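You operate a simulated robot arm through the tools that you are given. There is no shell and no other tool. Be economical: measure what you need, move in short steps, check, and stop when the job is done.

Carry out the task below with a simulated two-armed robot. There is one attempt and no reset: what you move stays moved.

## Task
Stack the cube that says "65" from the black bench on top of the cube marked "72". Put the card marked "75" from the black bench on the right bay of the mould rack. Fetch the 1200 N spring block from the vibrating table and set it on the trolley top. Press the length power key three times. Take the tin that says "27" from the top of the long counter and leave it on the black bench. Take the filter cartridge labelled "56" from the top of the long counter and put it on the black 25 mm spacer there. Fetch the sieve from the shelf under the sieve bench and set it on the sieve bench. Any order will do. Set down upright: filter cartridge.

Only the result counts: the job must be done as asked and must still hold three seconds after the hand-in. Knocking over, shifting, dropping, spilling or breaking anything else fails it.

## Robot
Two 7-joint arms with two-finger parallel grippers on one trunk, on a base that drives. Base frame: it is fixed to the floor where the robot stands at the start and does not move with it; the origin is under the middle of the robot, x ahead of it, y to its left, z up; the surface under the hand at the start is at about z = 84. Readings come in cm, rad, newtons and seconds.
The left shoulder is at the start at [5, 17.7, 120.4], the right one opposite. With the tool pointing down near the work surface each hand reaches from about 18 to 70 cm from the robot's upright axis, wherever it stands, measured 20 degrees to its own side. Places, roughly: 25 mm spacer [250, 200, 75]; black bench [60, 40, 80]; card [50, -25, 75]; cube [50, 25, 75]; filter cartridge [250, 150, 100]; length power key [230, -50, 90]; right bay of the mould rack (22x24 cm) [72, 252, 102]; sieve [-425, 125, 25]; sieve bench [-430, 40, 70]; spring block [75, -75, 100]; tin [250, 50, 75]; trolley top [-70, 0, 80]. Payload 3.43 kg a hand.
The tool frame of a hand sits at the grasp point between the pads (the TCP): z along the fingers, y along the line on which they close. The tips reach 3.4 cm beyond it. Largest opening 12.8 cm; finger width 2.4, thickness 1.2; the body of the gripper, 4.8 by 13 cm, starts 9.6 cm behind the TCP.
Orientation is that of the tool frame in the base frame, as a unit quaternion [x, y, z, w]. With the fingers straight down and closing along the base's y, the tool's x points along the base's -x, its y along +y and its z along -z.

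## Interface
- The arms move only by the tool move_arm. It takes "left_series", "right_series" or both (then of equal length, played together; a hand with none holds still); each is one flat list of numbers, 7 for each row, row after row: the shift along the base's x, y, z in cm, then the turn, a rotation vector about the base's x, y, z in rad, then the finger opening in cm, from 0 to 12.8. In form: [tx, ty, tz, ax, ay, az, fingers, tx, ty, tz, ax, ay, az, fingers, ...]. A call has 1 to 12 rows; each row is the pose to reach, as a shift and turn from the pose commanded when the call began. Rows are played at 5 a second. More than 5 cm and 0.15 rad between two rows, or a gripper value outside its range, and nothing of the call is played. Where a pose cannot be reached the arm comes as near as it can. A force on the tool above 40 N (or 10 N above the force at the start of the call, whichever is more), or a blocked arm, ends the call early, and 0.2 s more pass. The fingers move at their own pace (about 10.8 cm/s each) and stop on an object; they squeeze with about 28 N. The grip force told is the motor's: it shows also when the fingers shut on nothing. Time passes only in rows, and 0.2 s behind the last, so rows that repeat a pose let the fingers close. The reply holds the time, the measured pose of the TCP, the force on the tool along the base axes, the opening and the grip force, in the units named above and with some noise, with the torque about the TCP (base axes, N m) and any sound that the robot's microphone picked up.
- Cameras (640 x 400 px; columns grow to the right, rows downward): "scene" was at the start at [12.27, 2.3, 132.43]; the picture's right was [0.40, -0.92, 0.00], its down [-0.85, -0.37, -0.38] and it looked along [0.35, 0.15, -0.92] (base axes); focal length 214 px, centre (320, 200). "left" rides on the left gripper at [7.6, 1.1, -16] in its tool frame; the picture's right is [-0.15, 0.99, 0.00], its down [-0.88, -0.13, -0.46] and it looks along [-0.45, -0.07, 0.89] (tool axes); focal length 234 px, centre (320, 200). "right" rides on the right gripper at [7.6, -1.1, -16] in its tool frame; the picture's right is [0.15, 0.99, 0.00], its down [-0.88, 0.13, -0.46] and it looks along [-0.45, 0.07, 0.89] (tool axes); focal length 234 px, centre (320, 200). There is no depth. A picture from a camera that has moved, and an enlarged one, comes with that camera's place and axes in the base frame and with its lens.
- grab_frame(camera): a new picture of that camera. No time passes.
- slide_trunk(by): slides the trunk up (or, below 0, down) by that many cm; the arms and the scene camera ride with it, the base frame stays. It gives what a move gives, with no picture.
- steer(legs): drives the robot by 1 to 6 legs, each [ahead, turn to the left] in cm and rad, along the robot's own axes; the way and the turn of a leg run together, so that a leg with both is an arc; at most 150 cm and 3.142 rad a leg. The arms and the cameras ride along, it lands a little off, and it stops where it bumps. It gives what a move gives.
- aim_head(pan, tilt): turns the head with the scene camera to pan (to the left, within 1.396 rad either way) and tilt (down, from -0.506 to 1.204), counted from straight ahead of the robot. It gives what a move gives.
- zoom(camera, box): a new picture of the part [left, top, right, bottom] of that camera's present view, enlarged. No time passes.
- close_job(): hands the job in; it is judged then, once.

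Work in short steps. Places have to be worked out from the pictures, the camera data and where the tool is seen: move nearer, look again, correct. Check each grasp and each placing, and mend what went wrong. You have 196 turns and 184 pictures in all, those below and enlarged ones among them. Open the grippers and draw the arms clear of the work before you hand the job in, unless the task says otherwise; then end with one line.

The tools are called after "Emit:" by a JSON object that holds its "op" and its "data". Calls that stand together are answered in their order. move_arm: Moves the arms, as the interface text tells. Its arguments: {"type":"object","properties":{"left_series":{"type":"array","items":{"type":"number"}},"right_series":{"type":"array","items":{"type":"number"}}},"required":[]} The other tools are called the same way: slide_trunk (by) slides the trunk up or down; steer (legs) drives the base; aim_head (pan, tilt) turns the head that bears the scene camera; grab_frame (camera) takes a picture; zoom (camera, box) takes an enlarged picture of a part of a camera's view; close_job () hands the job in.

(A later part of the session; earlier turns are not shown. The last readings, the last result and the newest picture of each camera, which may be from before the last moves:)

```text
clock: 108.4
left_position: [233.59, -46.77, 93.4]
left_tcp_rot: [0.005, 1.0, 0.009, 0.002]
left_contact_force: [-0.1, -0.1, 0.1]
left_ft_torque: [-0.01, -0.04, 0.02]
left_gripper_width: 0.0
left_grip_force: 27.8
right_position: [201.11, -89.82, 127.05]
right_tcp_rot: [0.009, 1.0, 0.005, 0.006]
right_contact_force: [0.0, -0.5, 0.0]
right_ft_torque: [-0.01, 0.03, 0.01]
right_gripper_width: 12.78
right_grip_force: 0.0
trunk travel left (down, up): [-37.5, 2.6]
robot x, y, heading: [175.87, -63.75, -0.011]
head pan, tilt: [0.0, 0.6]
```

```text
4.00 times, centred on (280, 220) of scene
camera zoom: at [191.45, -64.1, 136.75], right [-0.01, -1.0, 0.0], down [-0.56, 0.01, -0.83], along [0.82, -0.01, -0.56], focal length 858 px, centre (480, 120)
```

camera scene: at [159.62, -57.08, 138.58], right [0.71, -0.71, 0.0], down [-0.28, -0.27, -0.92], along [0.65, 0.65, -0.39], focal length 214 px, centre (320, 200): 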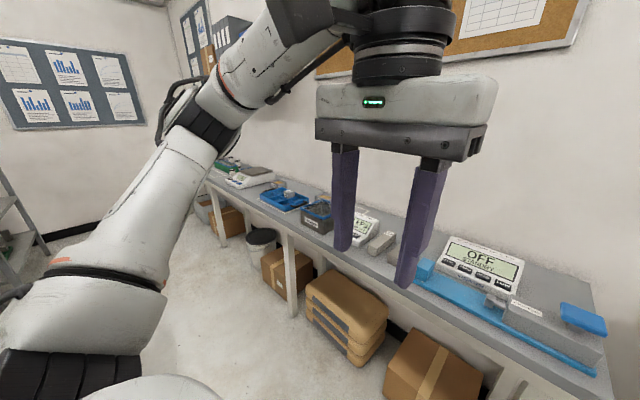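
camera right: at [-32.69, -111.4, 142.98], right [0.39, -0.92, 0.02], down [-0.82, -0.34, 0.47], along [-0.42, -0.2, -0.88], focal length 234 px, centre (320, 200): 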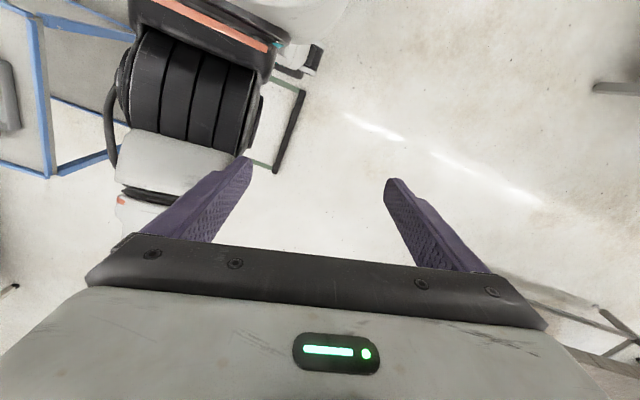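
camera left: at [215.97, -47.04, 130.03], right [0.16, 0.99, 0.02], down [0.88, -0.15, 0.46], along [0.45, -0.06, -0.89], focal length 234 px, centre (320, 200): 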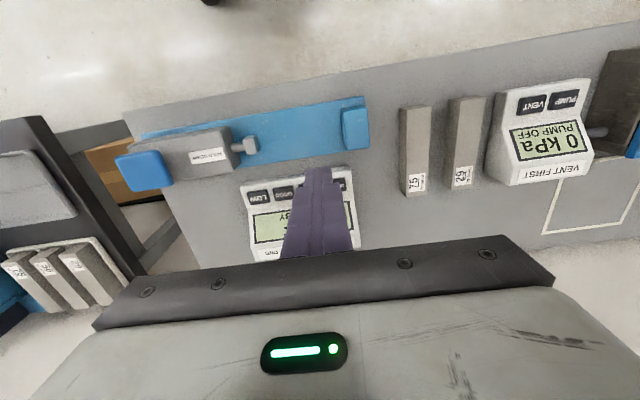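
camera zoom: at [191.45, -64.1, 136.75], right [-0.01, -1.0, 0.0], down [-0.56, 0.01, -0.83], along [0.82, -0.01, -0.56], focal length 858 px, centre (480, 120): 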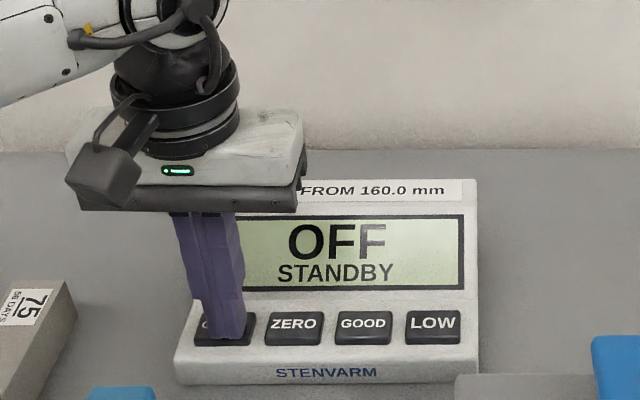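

Emit:
{"op": "move_arm", "data": {"left_series": [0.5, 0, -0.2, 0, 0, 0, 0, 0.5, 0, -0.5, 0, 0, 0, 0, 0.5, 0, -0.8, 0, 0, 0, 0, 0.5, 0, -1.1, 0, 0, 0, 0]}}

Emit:
{"op": "zoom", "data": {"camera": "scene", "box": [210, 170, 350, 270]}}

Emit:
{"op": "zoom", "data": {"camera": "left", "box": [220, 100, 420, 240]}}

```text
clock: 109.4
left_position: [233.91, -46.95, 92.42]
left_tcp_rot: [0.005, 1.0, 0.008, 0.004]
left_contact_force: [0.0, -0.9, 8.2]
left_ft_torque: [-0.08, 0.07, -0.04]
left_gripper_width: 0.01
left_grip_force: 28.0
right_position: [200.96, -89.81, 127.25]
right_tcp_rot: [0.009, 1.0, 0.006, 0.006]
right_contact_force: [-0.2, -0.2, -0.5]
right_ft_torque: [0.0, 0.0, 0.03]
right_gripper_width: 12.82
right_grip_force: 0.0
trunk travel left (down, up): [-37.5, 2.6]
robot x, y, heading: [176.01, -63.76, -0.015]
head pan, tilt: [0.0, 0.6]
heard: click
```

```text
4.00 times, centred on (280, 220) of scene
camera zoom: at [191.36, -64.14, 136.78], right [-0.01, -1.0, 0.0], down [-0.56, 0.01, -0.83], along [0.83, -0.01, -0.56], focal length 858 px, centre (480, 120)
```

zoom: 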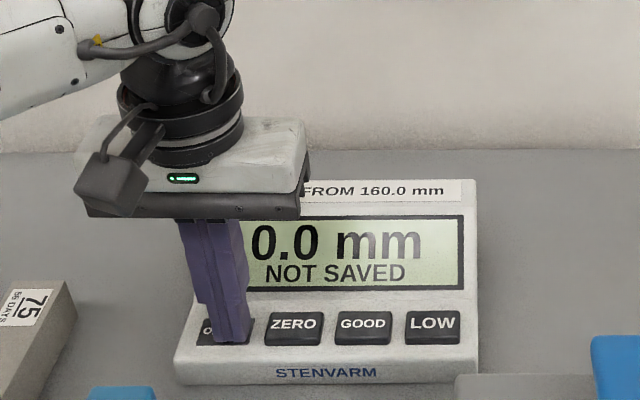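

```text
2.86 times, centred on (320, 170) of left
camera zoom: at [226.11, -46.0, 108.49], right [0.16, 0.99, 0.02], down [0.88, -0.15, 0.46], along [0.46, -0.06, -0.89], focal length 669 px, centre (320, 286)
```

zoom: 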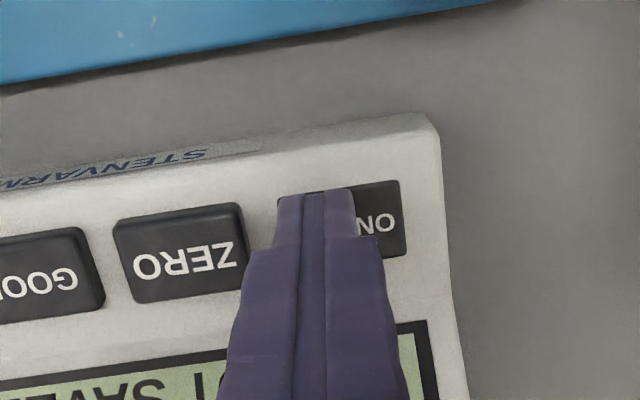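

Click heard, the gauge is on: one press. I lift to release and press again, one at a time.

Emit:
{"op": "move_arm", "data": {"left_series": [0, 0, 0.8, 0, 0, 0, 0, 0, 0, 1.5, 0, 0, 0, 0, 0, 0, 1.5, 0, 0, 0, 0, 0, 0, 0.8, 0, 0, 0, 0, 0, 0, 0.3, 0, 0, 0, 0, 0, 0, 0, 0, 0, 0, 0]}}

Emit:
{"op": "zoom", "data": {"camera": "scene", "box": [210, 170, 350, 270]}}

```text
clock: 110.8
left_position: [233.84, -46.81, 92.57]
left_tcp_rot: [0.005, 1.0, 0.007, 0.004]
left_contact_force: [2.1, 1.5, 7.4]
left_ft_torque: [0.05, -0.04, -0.01]
left_gripper_width: 0.0
left_grip_force: 27.8
right_position: [201.11, -89.68, 127.11]
right_tcp_rot: [0.009, 1.0, 0.006, 0.007]
right_contact_force: [0.2, -0.5, -0.4]
right_ft_torque: [0.03, 0.01, -0.05]
right_gripper_width: 12.8
right_grip_force: 0.1
trunk travel left (down, up): [-37.5, 2.6]
robot x, y, heading: [175.87, -63.81, -0.013]
head pan, tilt: [0.0, 0.6]
heard: click
```

```text
4.00 times, centred on (280, 220) of scene
camera zoom: at [191.38, -64.1, 136.78], right [-0.01, -1.0, 0.0], down [-0.56, 0.01, -0.83], along [0.83, -0.01, -0.56], focal length 858 px, centre (480, 120)
```

zoom: 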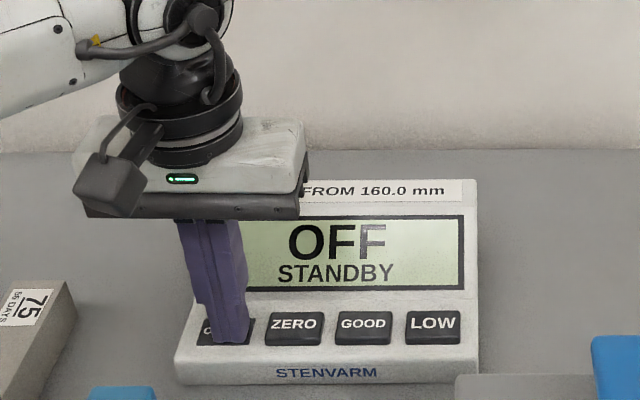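

Second press registered (OFF). Third press, then lift clear.

Emit:
{"op": "move_arm", "data": {"left_series": [0, 0, 0.8, 0, 0, 0, 0, 0, 0, 1.5, 0, 0, 0, 0, 0, 0, 1.5, 0, 0, 0, 0, 0, 0, 0.8, 0, 0, 0, 0, 0, 0, 0.3, 0, 0, 0, 0, 0, 0, 0, 0, 0, 0, 0]}}

Emit:
{"op": "move_arm", "data": {"left_series": [0, 0, 2, 0, 0, 0, 0, 0, 0, 6, 0, 0, 0, 0, -2, 0, 10, 0, 0, 0, 2, -4, 0, 14, 0, 0, 0, 4, -8, 0, 18, 0, 0, 0, 6, -12, 0, 22, 0, 0, 0, 8, -16, 0, 26, 0, 0, 0, 10, -20, 0, 30, 0, 0, 0, 12]}}

Emit:
{"op": "zoom", "data": {"camera": "scene", "box": [210, 170, 350, 270]}}

```text
clock: 112.2
left_position: [233.91, -46.82, 92.51]
left_tcp_rot: [0.006, 1.0, 0.008, 0.004]
left_contact_force: [-1.0, 0.8, 9.5]
left_ft_torque: [0.02, 0.09, 0.0]
left_gripper_width: 0.0
left_grip_force: 27.6
right_position: [201.0, -89.68, 127.18]
right_tcp_rot: [0.009, 1.0, 0.006, 0.006]
right_contact_force: [-0.3, -0.1, 0.7]
right_ft_torque: [-0.01, 0.02, 0.0]
right_gripper_width: 12.8
right_grip_force: 0.0
trunk travel left (down, up): [-37.5, 2.6]
robot x, y, heading: [175.72, -63.89, -0.015]
head pan, tilt: [0.0, 0.6]
heard: click
```

```text
refused: row 5 steps farther than a row can; nothing moved
```

```text
4.00 times, centred on (280, 220) of scene
camera zoom: at [191.33, -64.12, 136.79], right [-0.01, -1.0, 0.0], down [-0.56, 0.01, -0.83], along [0.83, -0.01, -0.56], focal length 858 px, centre (480, 120)
```

zoom: 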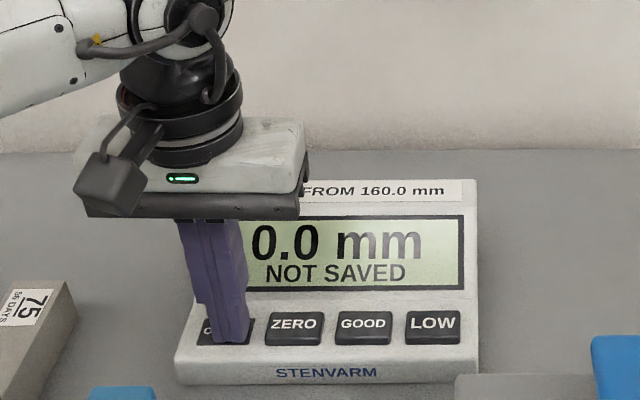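

Three presses done. I lift the hand clear, then drive along the counter toward the tin.

Emit:
{"op": "move_arm", "data": {"left_series": [0, 0, 2, 0, 0, 0, 0, 0, 0, 6, 0, 0, 0, 0, -2, 0, 10, 0, 0, 0, 2, -4, 0, 14, 0, 0, 0, 4, -7, 0, 18, 0, 0, 0, 6, -10, 0, 22, 0, 0, 0, 8, -13, 0, 26, 0, 0, 0, 10, -16, 0, 30, 0, 0, 0, 12, -19, 0, 33, 0, 0, 0, 12, -22, 0, 33, 0, 0, 0, 12, -25, 0, 33, 0, 0, 0, 12]}}

Emit:
{"op": "steer", "data": {"legs": [[-26, 0], [0, 1.58], [115, 0], [0, -1.571]]}}

Emit:
{"op": "aim_head", "data": {"pan": 0.0, "tilt": 0.45}}

Emit:
{"op": "grab_frame", "data": {"camera": "scene"}}

```text
clock: 114.6
left_position: [208.74, -46.94, 125.39]
left_tcp_rot: [0.005, 1.0, 0.008, 0.002]
left_contact_force: [0.4, -0.2, 0.0]
left_ft_torque: [0.02, -0.01, 0.01]
left_gripper_width: 12.04
left_grip_force: 0.0
right_position: [201.15, -89.63, 127.16]
right_tcp_rot: [0.008, 1.0, 0.005, 0.007]
right_contact_force: [-0.2, 0.2, 0.5]
right_ft_torque: [0.02, -0.05, -0.02]
right_gripper_width: 12.79
right_grip_force: 0.0
trunk travel left (down, up): [-37.5, 2.6]
robot x, y, heading: [176.18, -64.0, -0.01]
head pan, tilt: [0.0, 0.6]
```

```text
clock: 129.7
left_position: [180.95, 69.62, 125.32]
left_tcp_rot: [-0.001, 1.0, 0.008, 0.002]
left_contact_force: [0.9, 0.4, 1.0]
left_ft_torque: [0.03, -0.01, 0.01]
left_gripper_width: 12.01
left_grip_force: 0.2
right_position: [173.83, 26.75, 127.1]
right_tcp_rot: [0.002, 1.0, 0.005, 0.005]
right_contact_force: [-0.3, 0.5, -0.8]
right_ft_torque: [0.04, 0.04, 0.0]
right_gripper_width: 12.81
right_grip_force: 0.1
trunk travel left (down, up): [-37.5, 2.6]
robot x, y, heading: [148.04, 52.29, 0.005]
head pan, tilt: [0.0, 0.6]
```

```text
clock: 130.4
left_position: [180.95, 69.65, 125.33]
left_tcp_rot: [-0.001, 1.0, 0.008, 0.003]
left_contact_force: [0.0, -0.4, 0.9]
left_ft_torque: [0.02, 0.01, 0.06]
left_gripper_width: 12.02
left_grip_force: 0.2
right_position: [173.83, 26.84, 127.01]
right_tcp_rot: [0.002, 1.0, 0.005, 0.005]
right_contact_force: [-0.7, -0.5, 0.7]
right_ft_torque: [-0.01, 0.01, 0.02]
right_gripper_width: 12.81
right_grip_force: 0.0
trunk travel left (down, up): [-37.5, 2.6]
robot x, y, heading: [147.85, 52.06, 0.007]
head pan, tilt: [0.0, 0.45]
```

```text
114 pictures are left
camera scene: at [164.18, 52.26, 138.1], right [0.0, -1.0, 0.0], down [-0.44, 0.0, -0.9], along [0.9, 0.0, -0.44], focal length 214 px, centre (320, 200)
```

scene: 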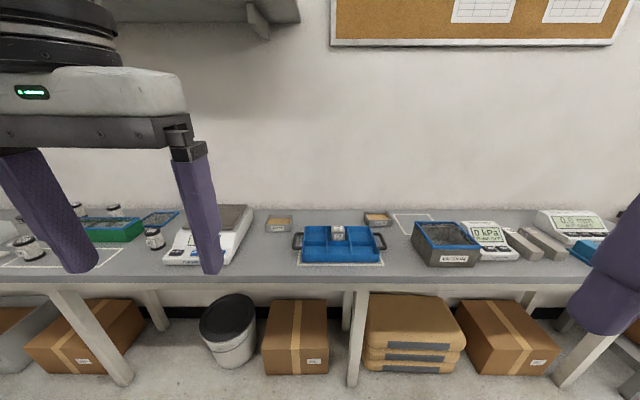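

Emit:
{"op": "zoom", "data": {"camera": "scene", "box": [250, 190, 410, 280]}}

Emit:
{"op": "zoom", "data": {"camera": "scene", "box": [0, 180, 180, 280]}}

```text
4.00 times, centred on (330, 235) of scene
camera zoom: at [164.18, 52.26, 138.1], right [0.0, -1.0, 0.0], down [-0.44, 0.0, -0.9], along [0.9, 0.0, -0.44], focal length 858 px, centre (280, 60)
```

zoom: 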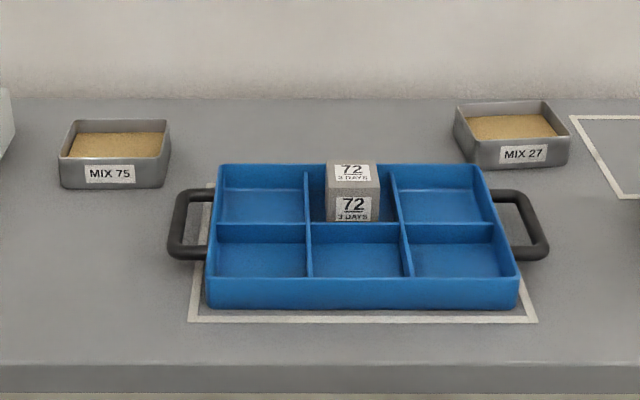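

```text
3.56 times, centred on (90, 230) of scene
camera zoom: at [164.18, 52.26, 138.1], right [0.0, -1.0, 0.0], down [-0.44, 0.0, -0.9], along [0.9, 0.0, -0.44], focal length 763 px, centre (1138, 93)
```

zoom: 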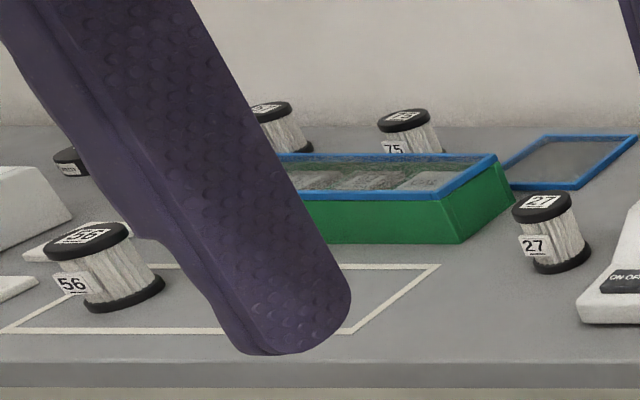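

The "MIX 27" tin is at about (248,26.6), filled, ~12.5 cm wide in y and ~8.7 cm in x, so I'd grip it along x. I drive close to the counter and look with the right hand.

Emit:
{"op": "steer", "data": {"legs": [[44, 0]]}}

Emit:
{"op": "aim_head", "data": {"pan": -0.4, "tilt": 0.7}}

Emit:
{"op": "grab_frame", "data": {"camera": "scene"}}

Emit:
{"op": "grab_frame", "data": {"camera": "right"}}

```text
clock: 133.1
left_position: [224.55, 69.73, 125.2]
left_tcp_rot: [-0.003, 1.0, 0.008, 0.003]
left_contact_force: [0.1, -0.6, 0.0]
left_ft_torque: [0.05, 0.02, -0.01]
left_gripper_width: 12.03
left_grip_force: 0.1
right_position: [217.51, 26.9, 127.03]
right_tcp_rot: [0.001, 1.0, 0.005, 0.005]
right_contact_force: [0.7, -0.3, 0.1]
right_ft_torque: [0.01, 0.02, -0.02]
right_gripper_width: 12.8
right_grip_force: 0.0
trunk travel left (down, up): [-37.5, 2.6]
robot x, y, heading: [191.44, 52.32, -0.001]
head pan, tilt: [0.0, 0.45]
```

```text
clock: 133.9
left_position: [224.44, 69.85, 125.29]
left_tcp_rot: [-0.002, 1.0, 0.008, 0.003]
left_contact_force: [-0.7, -0.2, -0.7]
left_ft_torque: [-0.02, 0.02, 0.01]
left_gripper_width: 12.02
left_grip_force: 0.0
right_position: [217.56, 26.97, 127.09]
right_tcp_rot: [0.001, 1.0, 0.005, 0.007]
right_contact_force: [0.6, 0.6, 0.7]
right_ft_torque: [0.0, -0.03, 0.01]
right_gripper_width: 12.81
right_grip_force: 0.1
trunk travel left (down, up): [-37.5, 2.6]
robot x, y, heading: [191.92, 52.62, 0.002]
head pan, tilt: [-0.4, 0.7]
```

```text
111 pictures are left
camera scene: at [206.39, 49.12, 135.89], right [-0.38, -0.92, 0.0], down [-0.59, 0.25, -0.77], along [0.71, -0.29, -0.64], focal length 214 px, centre (320, 200)
```

scene: 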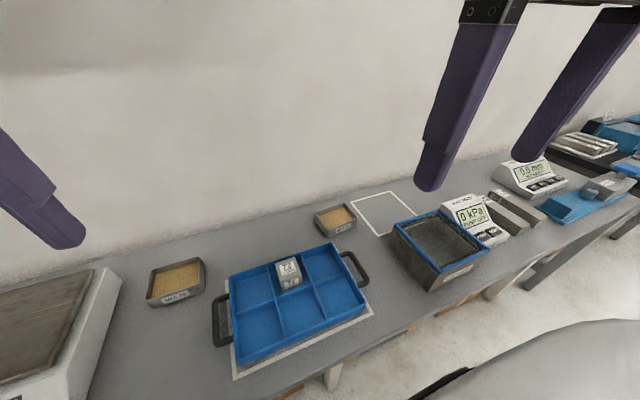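

```text
110 pictures are left
camera right: at [209.7, 25.73, 142.96], right [-0.15, 0.99, 0.01], down [0.88, 0.12, 0.47], along [0.46, 0.08, -0.88], focal length 234 px, centre (320, 200)
```

right: 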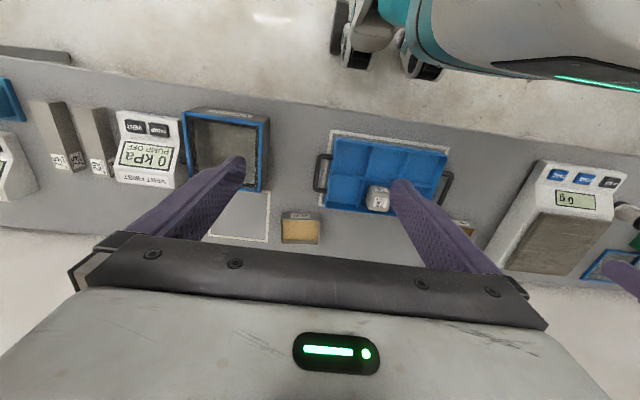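

Right-hand view confirms the tin at (247.7,26.6). I move the right hand above it while yawing +90°.

Emit:
{"op": "move_arm", "data": {"right_series": [2.7, 0, -1, 0, 0, 0.143, 12.8, 5.4, 0, -2, 0, 0, 0.286, 12.8, 8.1, 0, -3, 0, 0, 0.428, 12.8, 10.8, 0, -4, 0, 0, 0.571, 12.8, 13.5, 0, -5, 0, 0, 0.714, 12.8, 16.2, 0, -6.5, 0, 0, 0.857, 12.8, 18.9, 0, -8, 0, 0, 1.0, 12.8, 21.6, 0, -9.5, 0, 0, 1.143, 12.8, 24.3, 0, -11, 0, 0, 1.286, 12.8, 27, 0, -12.5, 0, 0, 1.428, 12.8, 30, -0.2, -14, 0, 0, 1.571, 12.8, 30, -0.2, -14, 0, 0, 1.571, 12.8]}}

Emit:
{"op": "grab_frame", "data": {"camera": "right"}}

Emit:
{"op": "grab_frame", "data": {"camera": "scene"}}

```text
clock: 136.5
left_position: [224.43, 69.78, 125.33]
left_tcp_rot: [-0.003, 1.0, 0.008, 0.003]
left_contact_force: [-0.5, 0.0, 0.2]
left_ft_torque: [-0.07, 0.02, -0.01]
left_gripper_width: 11.99
left_grip_force: 0.0
right_position: [222.52, 41.03, 112.17]
right_tcp_rot: [-0.707, 0.707, 0.008, 0.0]
right_contact_force: [0.0, -0.4, -0.6]
right_ft_torque: [-0.02, -0.02, 0.01]
right_gripper_width: 12.8
right_grip_force: 0.1
right hand out of reach, approached as far as the arm can: row 6, 7, 8, 9, 10, 11, 12
trunk travel left (down, up): [-37.5, 2.6]
robot x, y, heading: [191.37, 52.51, 0.004]
head pan, tilt: [-0.4, 0.7]
```

```text
109 pictures are left
camera right: at [223.86, 33.39, 127.91], right [-0.99, -0.14, 0.01], down [-0.12, 0.88, 0.47], along [-0.08, 0.46, -0.88], focal length 234 px, centre (320, 200)
```

right: 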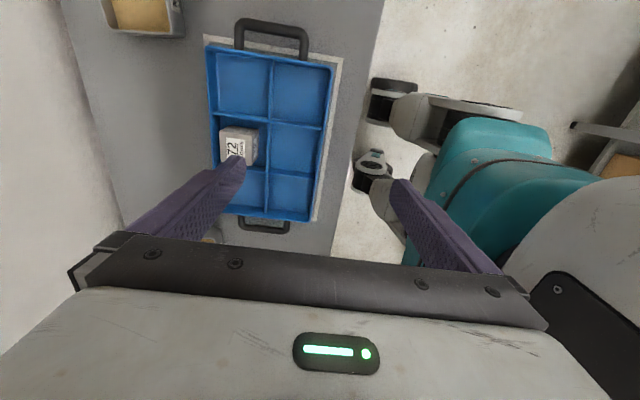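

```text
108 pictures are left
camera scene: at [206.42, 49.12, 135.88], right [-0.39, -0.92, 0.0], down [-0.59, 0.25, -0.76], along [0.71, -0.29, -0.64], focal length 214 px, centre (320, 200)
```

scene: 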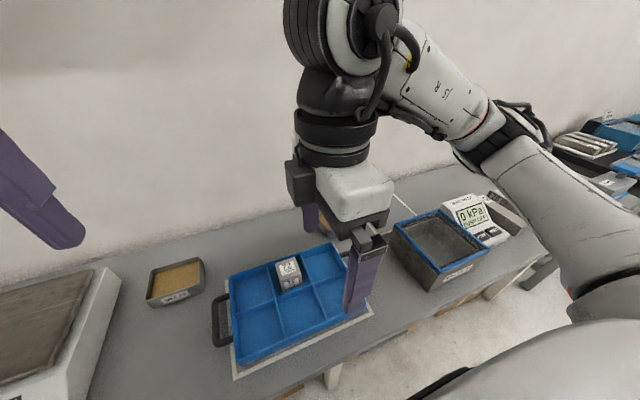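

The +90° yaw is poorly reachable for the right arm. I unwind it to 0 while moving over the tin and look closely.

Emit:
{"op": "move_arm", "data": {"right_series": [0, -1, 1, 0, 0, -0.15, 12.8, 0, -2, 2, 0, 0, -0.3, 12.8, 1, -4, 3, 0, 0, -0.45, 12.8, 3, -6, 4, 0, 0, -0.6, 12.8, 5, -8, 4, 0, 0, -0.75, 12.8, 7, -10, 4, 0, 0, -0.9, 12.8, 10, -12, 4, 0, 0, -1.05, 12.8, 13, -13, 4, 0, 0, -1.2, 12.8, 16, -14, 4, 0, 0, -1.35, 12.8, 19, -14.4, 4, 0, 0, -1.5, 12.8, 22, -14.4, 4, 0, 0, -1.571, 12.8, 24, -14.4, 4, 0, 0, -1.571, 12.8]}}

Emit:
{"op": "grab_frame", "data": {"camera": "right"}}

Emit:
{"op": "zoom", "data": {"camera": "right", "box": [240, 110, 400, 230]}}

```text
clock: 139.1
left_position: [224.38, 69.77, 125.38]
left_tcp_rot: [-0.003, 1.0, 0.008, 0.002]
left_contact_force: [-0.3, 0.3, 0.3]
left_ft_torque: [-0.02, 0.01, 0.01]
left_gripper_width: 12.02
left_grip_force: 0.0
right_position: [247.25, 25.94, 115.75]
right_tcp_rot: [0.001, 1.0, 0.005, 0.004]
right_contact_force: [-0.5, -0.7, 0.9]
right_ft_torque: [0.03, 0.02, -0.01]
right_gripper_width: 12.77
right_grip_force: 0.1
trunk travel left (down, up): [-37.5, 2.6]
robot x, y, heading: [191.48, 52.43, 0.001]
head pan, tilt: [-0.4, 0.7]
```

```text
107 pictures are left
camera right: at [239.58, 24.65, 131.62], right [-0.15, 0.99, 0.01], down [0.88, 0.12, 0.47], along [0.46, 0.08, -0.88], focal length 234 px, centre (320, 200)
```

right: 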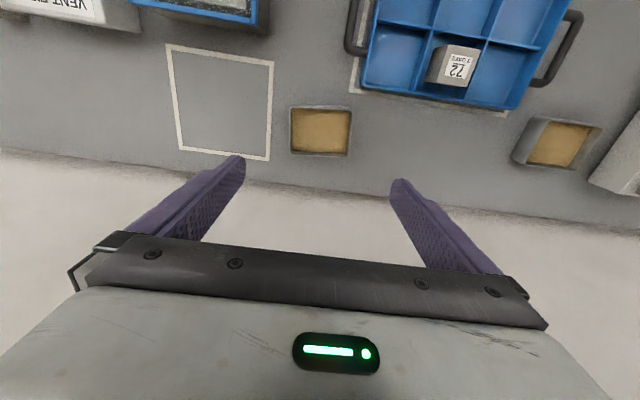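

```text
3.33 times, centred on (320, 170) of right
camera zoom: at [239.58, 24.65, 131.62], right [-0.15, 0.99, 0.01], down [0.88, 0.12, 0.47], along [0.46, 0.08, -0.88], focal length 781 px, centre (320, 300)
```

zoom: 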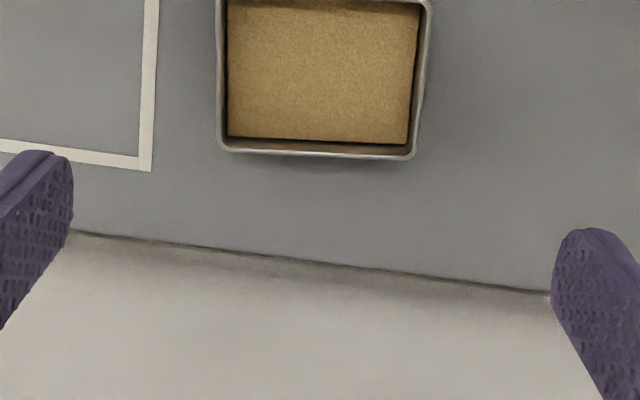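

Tin: centre ≈(248.3,26.6), 10.6 × 8.3 cm, yaw ≈+0.1: it fits the 12.8 cm opening along y. I descend part-way, aligned, to check.

Emit:
{"op": "move_arm", "data": {"right_series": [0.5, 0.3, -4, 0, 0, 0.05, 12.8, 1.05, 0.65, -8, 0, 0, 0.1, 12.8, 1.05, 0.65, -12, 0, 0, 0.1, 12.8, 1.05, 0.65, -16, 0, 0, 0.1, 12.8, 1.05, 0.65, -19.5, 0, 0, 0.1, 12.8, 1.05, 0.65, -19.5, 0, 0, 0.1, 12.8]}}

Emit:
{"op": "grab_frame", "data": {"camera": "right"}}

Emit:
{"op": "zoom", "data": {"camera": "scene", "box": [270, 150, 430, 270]}}

```text
clock: 140.5
left_position: [224.53, 69.82, 125.32]
left_tcp_rot: [-0.003, 1.0, 0.008, 0.002]
left_contact_force: [-0.1, -0.3, 0.0]
left_ft_torque: [-0.03, 0.01, 0.0]
left_gripper_width: 12.01
left_grip_force: 0.1
right_position: [248.38, 26.7, 96.06]
right_tcp_rot: [-0.05, 0.999, 0.006, 0.005]
right_contact_force: [-0.4, 0.5, -0.8]
right_ft_torque: [-0.01, 0.01, 0.01]
right_gripper_width: 12.82
right_grip_force: 0.1
trunk travel left (down, up): [-37.5, 2.6]
robot x, y, heading: [191.32, 52.51, 0.003]
head pan, tilt: [-0.4, 0.7]
```

```text
105 pictures are left
camera right: at [240.76, 24.65, 111.92], right [-0.24, 0.97, 0.01], down [0.86, 0.21, 0.47], along [0.45, 0.12, -0.88], focal length 234 px, centre (320, 200)
```

right: 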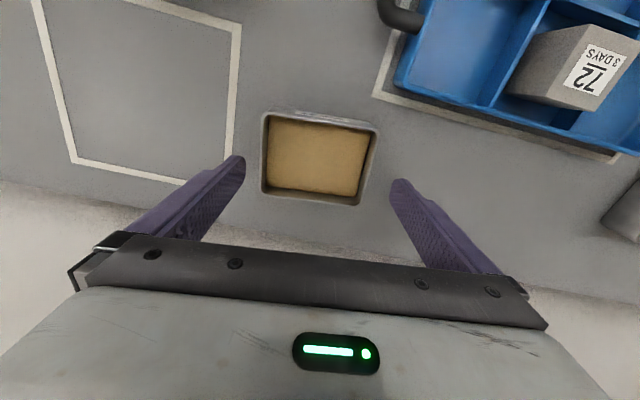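

```text
3.33 times, centred on (350, 210) of scene
camera zoom: at [206.37, 49.12, 135.89], right [-0.39, -0.92, 0.0], down [-0.59, 0.25, -0.77], along [0.71, -0.29, -0.64], focal length 715 px, centre (220, 167)
```

zoom: 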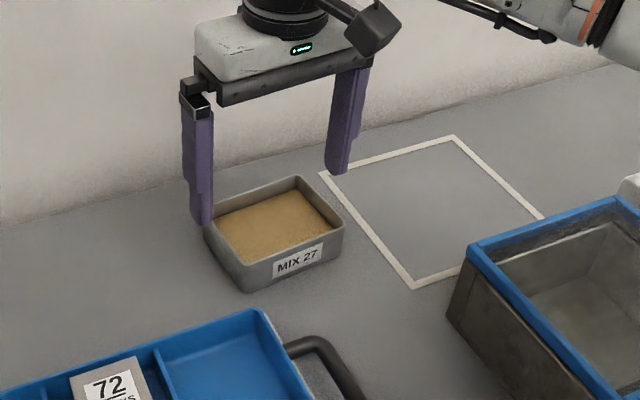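

Small correction dy −0.35; I descend so the tips sit ~1 cm above the counter and close.

Emit:
{"op": "move_arm", "data": {"right_series": [0, -0.35, -2, 0, 0, 0.01, 12.8, 0, -0.35, -4, 0, 0, 0.01, 12.8, 0, -0.35, -5.3, 0, 0, 0.01, 12.8, 0, -0.35, -6.2, 0, 0, 0.01, 12.8, 0, -0.35, -6.2, 0, 0, 0.01, 12.8]}}

Emit:
{"op": "zoom", "data": {"camera": "scene", "box": [270, 150, 430, 270]}}

Emit:
{"op": "grab_frame", "data": {"camera": "right"}}

```text
clock: 141.7
left_position: [224.41, 69.84, 125.46]
left_tcp_rot: [-0.002, 1.0, 0.007, 0.003]
left_contact_force: [-0.5, -0.5, 0.2]
left_ft_torque: [-0.03, 0.02, 0.0]
left_gripper_width: 12.0
left_grip_force: 0.1
right_position: [248.29, 26.21, 89.99]
right_tcp_rot: [-0.054, 0.999, 0.006, 0.007]
right_contact_force: [0.2, -0.1, 0.5]
right_ft_torque: [0.03, 0.0, 0.02]
right_gripper_width: 12.79
right_grip_force: 0.0
trunk travel left (down, up): [-37.5, 2.6]
robot x, y, heading: [191.47, 52.39, 0.003]
head pan, tilt: [-0.4, 0.7]
```

```text
3.33 times, centred on (350, 210) of scene
camera zoom: at [206.39, 49.11, 135.89], right [-0.39, -0.92, 0.0], down [-0.59, 0.25, -0.76], along [0.71, -0.29, -0.64], focal length 715 px, centre (220, 167)
```

zoom: 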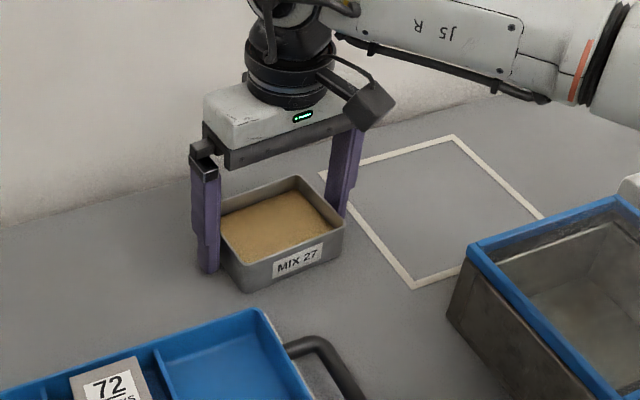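

```text
102 pictures are left
camera right: at [240.65, 24.05, 105.82], right [-0.25, 0.97, 0.01], down [0.86, 0.22, 0.47], along [0.45, 0.13, -0.88], focal length 234 px, centre (320, 200)
```

right: 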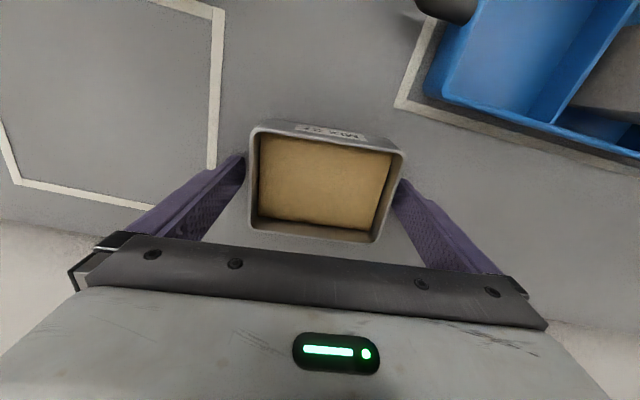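

Tin is between the fingers. Close and lift a little.

Emit:
{"op": "move_arm", "data": {"right_series": [0, 0, 0, 0, 0, 0, 11.5, 0, 0, 0, 0, 0, 0, 10, 0, 0, 0, 0, 0, 0, 9, 0, 0, 0, 0, 0, 0, 9]}}

Emit:
{"op": "move_arm", "data": {"right_series": [0, 0, 1, 0, 0, 0, 9, 0, 0, 3, 0, 0, 0, 9, 0, 0, 6, 0, 0, 0, 9, 0, 0, 6, 0, 0, 0, 9]}}

Emit:
{"op": "zoom", "data": {"camera": "scene", "box": [270, 130, 430, 250]}}

```text
clock: 142.7
left_position: [224.44, 69.76, 125.35]
left_tcp_rot: [-0.002, 1.0, 0.008, 0.002]
left_contact_force: [0.1, -0.4, 0.3]
left_ft_torque: [0.0, 0.0, 0.0]
left_gripper_width: 12.02
left_grip_force: 0.1
right_position: [248.26, 26.23, 89.94]
right_tcp_rot: [-0.055, 0.998, 0.006, 0.006]
right_contact_force: [0.0, 0.9, -0.5]
right_ft_torque: [-0.14, -0.05, -0.03]
right_gripper_width: 10.99
right_grip_force: 28.4
trunk travel left (down, up): [-37.5, 2.6]
robot x, y, heading: [191.84, 52.69, 0.005]
head pan, tilt: [-0.4, 0.7]
```

```text
clock: 143.7
left_position: [224.51, 69.76, 125.28]
left_tcp_rot: [-0.002, 1.0, 0.007, 0.002]
left_contact_force: [-0.2, 0.0, 0.6]
left_ft_torque: [-0.01, -0.01, 0.02]
left_gripper_width: 12.03
left_grip_force: 0.1
right_position: [248.23, 26.19, 96.15]
right_tcp_rot: [-0.055, 0.998, 0.005, 0.005]
right_contact_force: [-0.7, -0.5, -2.6]
right_ft_torque: [0.01, 0.0, -0.02]
right_gripper_width: 10.98
right_grip_force: 27.9
trunk travel left (down, up): [-37.5, 2.6]
robot x, y, heading: [191.44, 52.24, 0.001]
head pan, tilt: [-0.4, 0.7]
```

```text
3.33 times, centred on (350, 190) of scene
camera zoom: at [206.44, 49.08, 135.88], right [-0.39, -0.92, 0.0], down [-0.59, 0.25, -0.76], along [0.71, -0.29, -0.64], focal length 715 px, centre (220, 233)
```

zoom: 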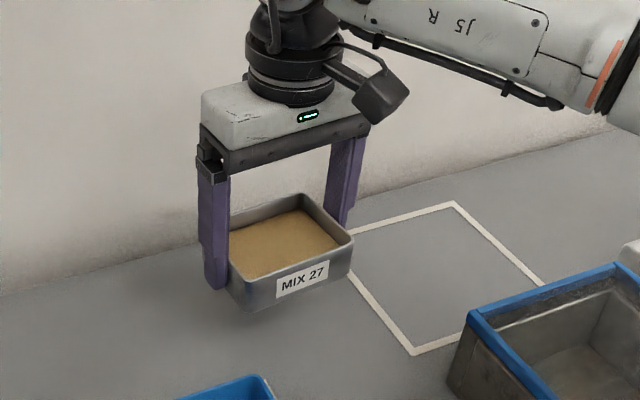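

Tin held securely and level. I raise it, draw it in, and back off to turn to the bench.

Emit:
{"op": "move_arm", "data": {"right_series": [0, 0, 4, 0, 0, 0, 9, 0, 0, 8, 0, 0, 0, 9, 0, 0, 12, 0, 0, 0, 9, 0, 0, 16, 0, 0, 0, 9, -3.5, 0, 19, 0, 0, -0.05, 9, -7, 0, 20, 0, 0, -0.11, 9, -11, 0, 20, 0, 0, -0.11, 9, -15, 0, 20, 0, 0, -0.11, 9, -19, 0, 20, 0, 0, -0.11, 9, -22, 0, 20, 0, 0, -0.11, 9]}}

Emit:
{"op": "steer", "data": {"legs": [[-40, 0], [0, 1.5], [0, 1.64]]}}

Emit:
{"op": "aim_head", "data": {"pan": 0.0, "tilt": 0.6}}

Emit:
{"op": "grab_frame", "data": {"camera": "scene"}}

```text
clock: 145.9
left_position: [224.38, 69.81, 125.35]
left_tcp_rot: [-0.003, 1.0, 0.008, 0.003]
left_contact_force: [0.0, -0.4, 1.2]
left_ft_torque: [-0.04, 0.01, 0.01]
left_gripper_width: 12.05
left_grip_force: 0.1
right_position: [226.14, 26.0, 115.89]
right_tcp_rot: [0.001, 1.0, 0.005, 0.006]
right_contact_force: [0.6, 0.2, -2.1]
right_ft_torque: [0.02, 0.02, -0.01]
right_gripper_width: 10.96
right_grip_force: 27.8
trunk travel left (down, up): [-37.5, 2.6]
robot x, y, heading: [191.59, 52.25, 0.005]
head pan, tilt: [-0.4, 0.7]
```

```text
clock: 156.0
left_position: [118.02, 35.22, 125.31]
left_tcp_rot: [1.0, -0.006, -0.003, 0.008]
left_contact_force: [-0.6, 0.1, -0.1]
left_ft_torque: [-0.02, -0.01, -0.01]
left_gripper_width: 12.01
left_grip_force: 0.0
right_position: [116.83, 79.04, 115.98]
right_tcp_rot: [1.0, -0.009, -0.006, 0.005]
right_contact_force: [0.0, 0.1, -2.8]
right_ft_torque: [0.02, 0.01, 0.02]
right_gripper_width: 10.97
right_grip_force: 28.2
trunk travel left (down, up): [-37.5, 2.6]
robot x, y, heading: [151.19, 52.34, 3.138]
head pan, tilt: [-0.4, 0.7]
```

```text
clock: 156.9
left_position: [118.09, 35.25, 125.47]
left_tcp_rot: [1.0, -0.005, -0.002, 0.007]
left_contact_force: [-0.5, -0.7, 0.5]
left_ft_torque: [-0.02, -0.03, -0.01]
left_gripper_width: 12.0
left_grip_force: 0.1
right_position: [116.99, 79.04, 115.87]
right_tcp_rot: [1.0, -0.009, -0.006, 0.006]
right_contact_force: [0.7, -0.6, -3.2]
right_ft_torque: [-0.01, 0.0, 0.02]
right_gripper_width: 10.97
right_grip_force: 28.4
trunk travel left (down, up): [-37.5, 2.6]
robot x, y, heading: [151.45, 52.05, 3.131]
head pan, tilt: [0.0, 0.6]
```

```text
100 pictures are left
camera scene: at [135.33, 52.37, 136.75], right [0.01, 1.0, 0.0], down [0.57, -0.01, -0.82], along [-0.82, 0.01, -0.57], focal length 214 px, centre (320, 200)
```

scene: 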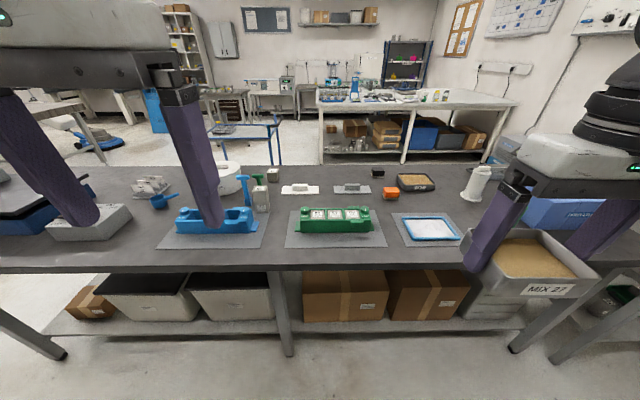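

I check the bench's other end for a free spot for the tin.

Emit:
{"op": "aim_head", "data": {"pan": -0.55, "tilt": 0.6}}

Emit:
{"op": "grab_frame", "data": {"camera": "scene"}}

Emit:
{"op": "grab_frame", "data": {"camera": "left"}}

```text
clock: 157.9
left_position: [118.0, 35.34, 125.37]
left_tcp_rot: [1.0, -0.006, -0.002, 0.008]
left_contact_force: [0.6, 0.5, 0.2]
left_ft_torque: [-0.04, 0.0, 0.01]
left_gripper_width: 12.0
left_grip_force: 0.1
right_position: [116.84, 79.02, 115.94]
right_tcp_rot: [1.0, -0.009, -0.006, 0.006]
right_contact_force: [-0.3, -0.5, -3.2]
right_ft_torque: [0.04, 0.0, 0.03]
right_gripper_width: 10.98
right_grip_force: 27.6
trunk travel left (down, up): [-37.5, 2.6]
robot x, y, heading: [150.92, 52.44, 3.13]
head pan, tilt: [-0.55, 0.6]
```

```text
99 pictures are left
camera scene: at [136.68, 56.96, 136.75], right [0.53, 0.85, 0.0], down [0.48, -0.3, -0.82], along [-0.7, 0.44, -0.57], focal length 214 px, centre (320, 200)
```

scene: 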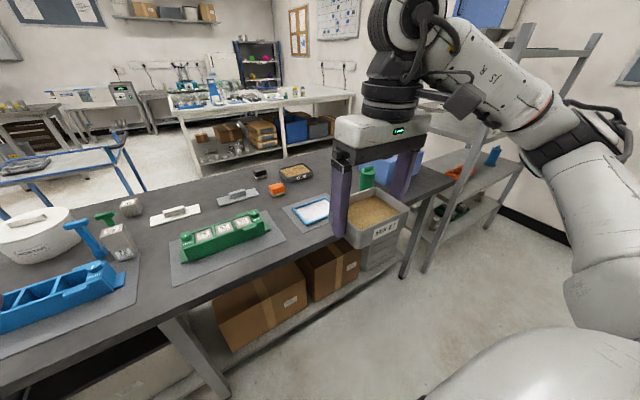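

```text
98 pictures are left
camera left: at [125.57, 34.29, 141.38], right [-0.16, -0.99, 0.02], down [-0.88, 0.15, 0.46], along [-0.45, 0.06, -0.89], focal length 234 px, centre (320, 200)
```

left: 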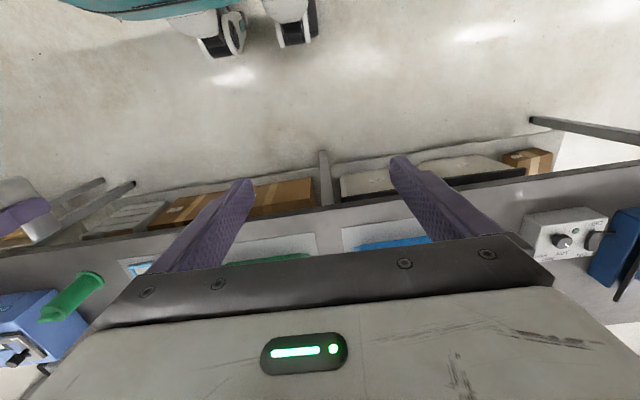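

Space seems free around (80,105) but the tin hides it. I move 45 cm along +y and look again.

Emit:
{"op": "steer", "data": {"legs": [[0, -1.571], [48, 0], [0, 1.571]]}}

Emit:
{"op": "aim_head", "data": {"pan": 0.0, "tilt": 0.6}}

Emit:
{"op": "grab_frame", "data": {"camera": "scene"}}

```text
clock: 168.4
left_position: [118.76, 85.0, 125.29]
left_tcp_rot: [1.0, -0.021, -0.003, 0.008]
left_contact_force: [-0.1, -0.4, 0.0]
left_ft_torque: [-0.02, 0.02, -0.04]
left_gripper_width: 12.01
left_grip_force: 0.0
right_position: [119.0, 128.86, 115.91]
right_tcp_rot: [1.0, -0.026, -0.005, 0.006]
right_contact_force: [0.9, -0.7, -3.5]
right_ft_torque: [-0.03, -0.03, 0.0]
right_gripper_width: 10.98
right_grip_force: 28.8
trunk travel left (down, up): [-37.5, 2.6]
robot x, y, heading: [152.32, 100.88, 3.093]
head pan, tilt: [-0.55, 0.6]
```

```text
clock: 169.4
left_position: [118.74, 84.93, 125.31]
left_tcp_rot: [1.0, -0.022, -0.003, 0.008]
left_contact_force: [0.7, 0.3, -0.4]
left_ft_torque: [0.0, -0.01, 0.03]
left_gripper_width: 12.01
left_grip_force: 0.1
right_position: [119.01, 128.71, 115.89]
right_tcp_rot: [1.0, -0.025, -0.006, 0.005]
right_contact_force: [0.0, -0.2, -3.6]
right_ft_torque: [0.01, -0.02, 0.0]
right_gripper_width: 10.95
right_grip_force: 27.7
trunk travel left (down, up): [-37.5, 2.6]
robot x, y, heading: [152.43, 100.76, 3.097]
head pan, tilt: [0.0, 0.6]
```

```text
97 pictures are left
camera scene: at [136.51, 101.48, 136.75], right [0.05, 1.0, 0.0], down [0.56, -0.03, -0.82], along [-0.82, 0.04, -0.57], focal length 214 px, centre (320, 200)
```

scene: 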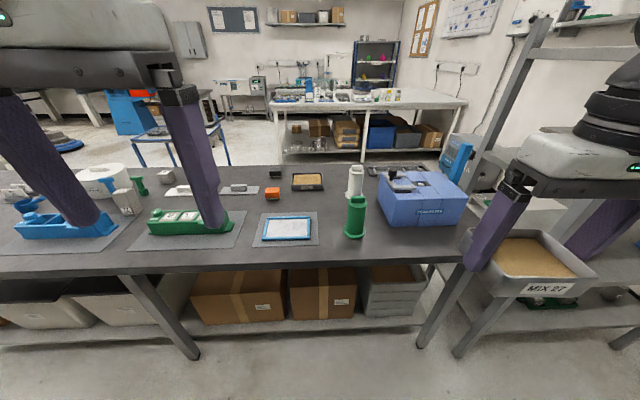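

There is a free strip in front of the blue box: x 80–94, y 121–146. I drive ahead 33 cm, which brings the tin nearly over it.

Emit:
{"op": "steer", "data": {"legs": [[33, 0]]}}

Emit:
{"op": "aim_head", "data": {"pan": -0.6, "tilt": 0.95}}

Emit:
{"op": "grab_frame", "data": {"camera": "scene"}}

Emit:
{"op": "grab_frame", "data": {"camera": "right"}}

```text
clock: 171.6
left_position: [84.48, 86.99, 125.34]
left_tcp_rot: [1.0, -0.027, -0.002, 0.008]
left_contact_force: [-0.1, -0.1, 0.6]
left_ft_torque: [0.0, -0.04, -0.05]
left_gripper_width: 12.01
left_grip_force: 0.1
right_position: [85.35, 130.64, 115.88]
right_tcp_rot: [1.0, -0.029, -0.006, 0.005]
right_contact_force: [0.2, -0.1, -3.4]
right_ft_torque: [0.0, -0.04, 0.0]
right_gripper_width: 10.95
right_grip_force: 28.5
trunk travel left (down, up): [-37.5, 2.6]
robot x, y, heading: [118.84, 102.4, 3.091]
head pan, tilt: [0.0, 0.6]
```

```text
clock: 172.6
left_position: [84.6, 86.9, 125.39]
left_tcp_rot: [1.0, -0.027, -0.003, 0.009]
left_contact_force: [-0.5, -0.4, -0.8]
left_ft_torque: [0.0, 0.02, -0.01]
left_gripper_width: 11.99
left_grip_force: 0.1
right_position: [85.38, 130.8, 116.01]
right_tcp_rot: [0.999, -0.03, -0.007, 0.005]
right_contact_force: [0.3, 0.2, -2.8]
right_ft_torque: [0.03, -0.03, 0.04]
right_gripper_width: 10.96
right_grip_force: 27.7
trunk travel left (down, up): [-37.5, 2.6]
robot x, y, heading: [118.2, 102.21, 3.091]
head pan, tilt: [-0.6, 0.949]
```

```text
96 pictures are left
camera scene: at [105.64, 107.26, 133.91], right [0.61, 0.79, 0.0], down [0.65, -0.49, -0.58], along [-0.46, 0.35, -0.81], focal length 214 px, centre (320, 200)
```

scene: 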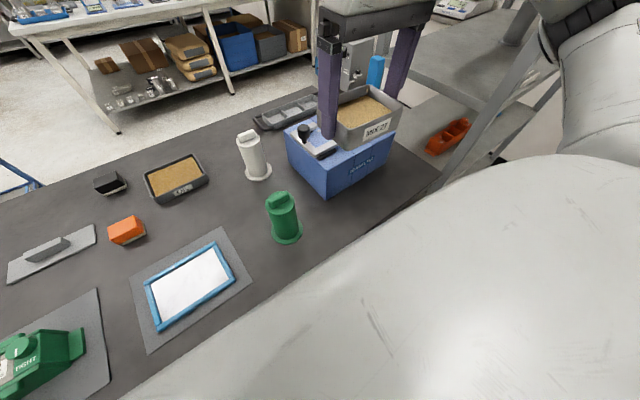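

```text
95 pictures are left
camera right: at [93.14, 131.68, 131.78], right [0.09, -1.0, 0.01], down [-0.88, -0.07, 0.47], along [-0.46, -0.05, -0.88], focal length 234 px, centre (320, 200)
```

right: 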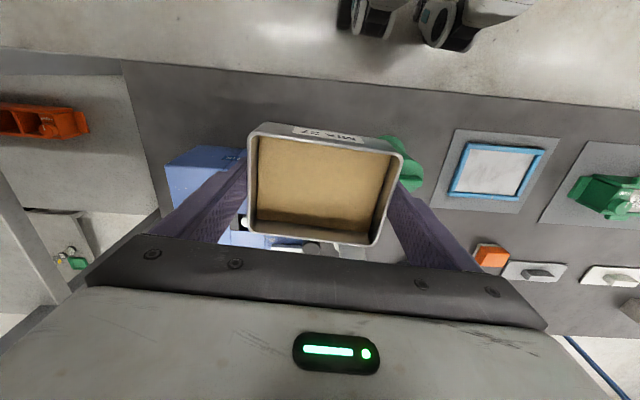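

The free strip is x 79.5–93 between the green bottle (y<119) and the bench end. Target for the tin: (86.8,128.5). I lower it to just above the bench.

Emit:
{"op": "move_arm", "data": {"right_series": [0.7, -1.1, -4, 0, 0, 0, 9, 1.4, -2.2, -8, 0, 0, 0, 9, 1.4, -2.2, -12, 0, 0, 0, 9, 1.4, -2.2, -16, 0, 0, 0, 9, 1.4, -2.2, -20, 0, 0, 0, 9, 1.4, -2.2, -24, 0, 0, 0, 9, 1.4, -2.2, -24, 0, 0, 0, 9]}}

Emit:
{"op": "grab_frame", "data": {"camera": "scene"}}

Emit:
{"op": "grab_frame", "data": {"camera": "right"}}

```text
clock: 174.2
left_position: [84.55, 86.94, 125.39]
left_tcp_rot: [1.0, -0.027, -0.003, 0.008]
left_contact_force: [0.9, -0.2, -0.4]
left_ft_torque: [-0.03, -0.02, -0.01]
left_gripper_width: 12.01
left_grip_force: 0.1
right_position: [86.69, 128.62, 91.93]
right_tcp_rot: [1.0, -0.029, -0.006, 0.005]
right_contact_force: [-0.3, -0.4, -2.9]
right_ft_torque: [0.0, -0.04, 0.02]
right_gripper_width: 10.97
right_grip_force: 28.1
trunk travel left (down, up): [-37.5, 2.6]
robot x, y, heading: [118.54, 102.13, 3.087]
head pan, tilt: [-0.6, 0.949]
```

```text
94 pictures are left
camera scene: at [105.66, 107.26, 133.91], right [0.61, 0.79, 0.0], down [0.64, -0.5, -0.58], along [-0.46, 0.35, -0.81], focal length 214 px, centre (320, 200)
```

scene: 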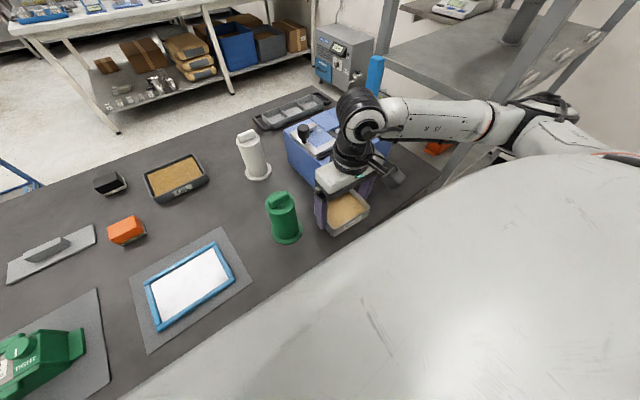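

```text
93 pictures are left
camera right: at [94.54, 129.55, 107.84], right [0.09, -1.0, 0.01], down [-0.88, -0.07, 0.47], along [-0.47, -0.05, -0.88], focal length 234 px, centre (320, 200)
```

right: 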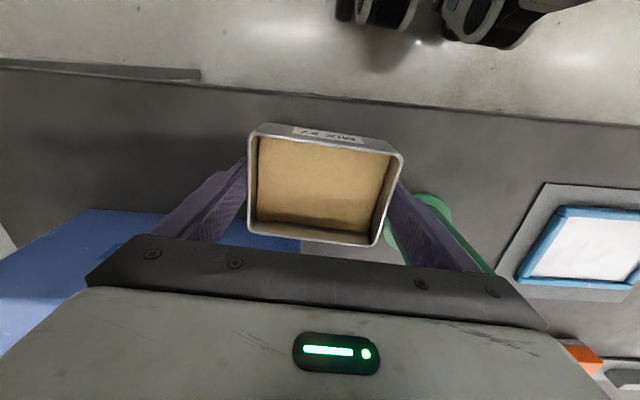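

Position fine; I shift 1 cm away from the bottle and lower to contact.

Emit:
{"op": "move_arm", "data": {"right_series": [0, 1, -0.8, 0, 0, 0, 9, 0, 1, -1.5, 0, 0, 0, 9, 0, 1, -2.0, 0, 0, 0, 9, 0, 1, -2.3, 0, 0, 0, 9]}}

```text
clock: 175.2
left_position: [84.6, 86.82, 125.4]
left_tcp_rot: [1.0, -0.027, -0.003, 0.007]
left_contact_force: [0.3, -0.6, -0.6]
left_ft_torque: [0.0, 0.01, 0.03]
left_gripper_width: 12.0
left_grip_force: 0.0
right_position: [86.78, 129.54, 89.65]
right_tcp_rot: [1.0, -0.03, -0.007, 0.005]
right_contact_force: [-0.2, -0.3, -3.5]
right_ft_torque: [-0.02, 0.02, -0.02]
right_gripper_width: 10.98
right_grip_force: 28.6
trunk travel left (down, up): [-37.5, 2.6]
robot x, y, heading: [118.57, 102.48, 3.086]
head pan, tilt: [-0.6, 0.949]
```

Emit:
{"op": "move_arm", "data": {"right_series": [0, 0, -0.4, 0, 0, 0, 9, 0, 0, -0.8, 0, 0, 0, 9, 0, 0, -1.1, 0, 0, 0, 9]}}

Emit:
{"op": "zoom", "data": {"camera": "scene", "box": [240, 130, 420, 260]}}

```text
clock: 176.0
left_position: [84.68, 86.93, 125.42]
left_tcp_rot: [1.0, -0.027, -0.003, 0.008]
left_contact_force: [-0.1, 0.2, -0.8]
left_ft_torque: [-0.03, 0.01, 0.0]
left_gripper_width: 12.04
left_grip_force: 0.1
right_position: [86.66, 129.63, 88.57]
right_tcp_rot: [1.0, -0.03, -0.007, 0.006]
right_contact_force: [0.6, -0.1, -2.7]
right_ft_torque: [-0.01, -0.02, 0.03]
right_gripper_width: 10.96
right_grip_force: 27.9
trunk travel left (down, up): [-37.5, 2.6]
robot x, y, heading: [118.38, 102.83, 3.088]
head pan, tilt: [-0.6, 0.949]
```

```text
3.08 times, centred on (330, 195) of scene
camera zoom: at [105.65, 107.27, 133.91], right [0.61, 0.79, 0.0], down [0.64, -0.5, -0.58], along [-0.46, 0.35, -0.81], focal length 660 px, centre (289, 215)
```

zoom: 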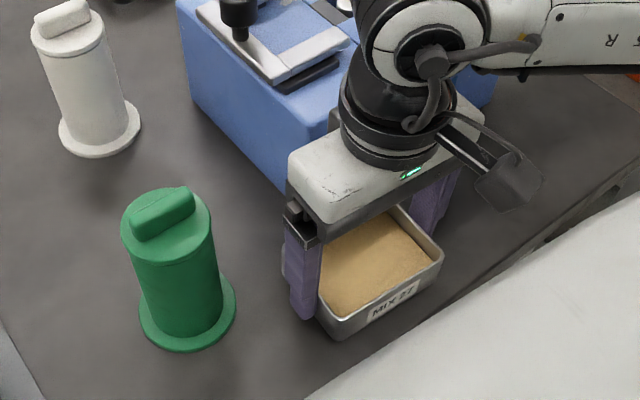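

Emit:
{"op": "move_arm", "data": {"right_series": [0, 0, -0.3, 0, 0, 0, 9, 0, 0, -0.6, 0, 0, 0, 9, 0, 0, -0.8, 0, 0, 0, 9]}}

Emit:
{"op": "zoom", "data": {"camera": "scene", "box": [310, 170, 390, 240]}}

```text
clock: 176.8
left_position: [84.75, 86.83, 125.39]
left_tcp_rot: [1.0, -0.027, -0.004, 0.008]
left_contact_force: [0.5, 0.7, -0.3]
left_ft_torque: [0.01, 0.01, 0.02]
left_gripper_width: 12.03
left_grip_force: 0.1
right_position: [86.81, 129.57, 87.94]
right_tcp_rot: [1.0, -0.03, -0.008, 0.003]
right_contact_force: [4.3, 2.9, 21.6]
right_ft_torque: [1.07, -0.38, -0.09]
right_gripper_width: 10.99
right_grip_force: 28.1
trunk travel left (down, up): [-37.5, 2.6]
robot x, y, heading: [118.63, 102.12, 3.088]
head pan, tilt: [-0.6, 0.949]
```

```text
5.71 times, centred on (350, 205) of scene
camera zoom: at [105.82, 107.17, 133.98], right [0.61, 0.79, 0.0], down [0.64, -0.5, -0.58], along [-0.46, 0.36, -0.81], focal length 1226 px, centre (149, 171)
```

zoom: 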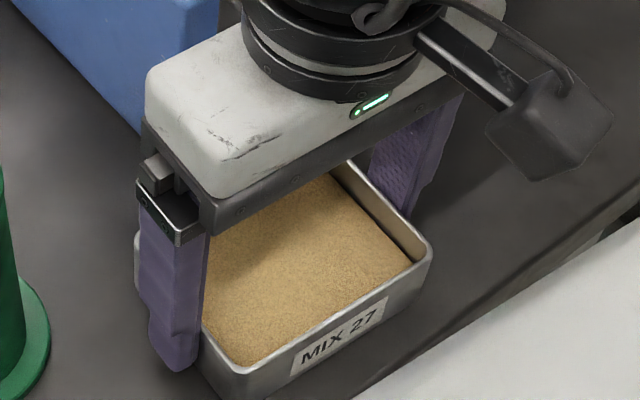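

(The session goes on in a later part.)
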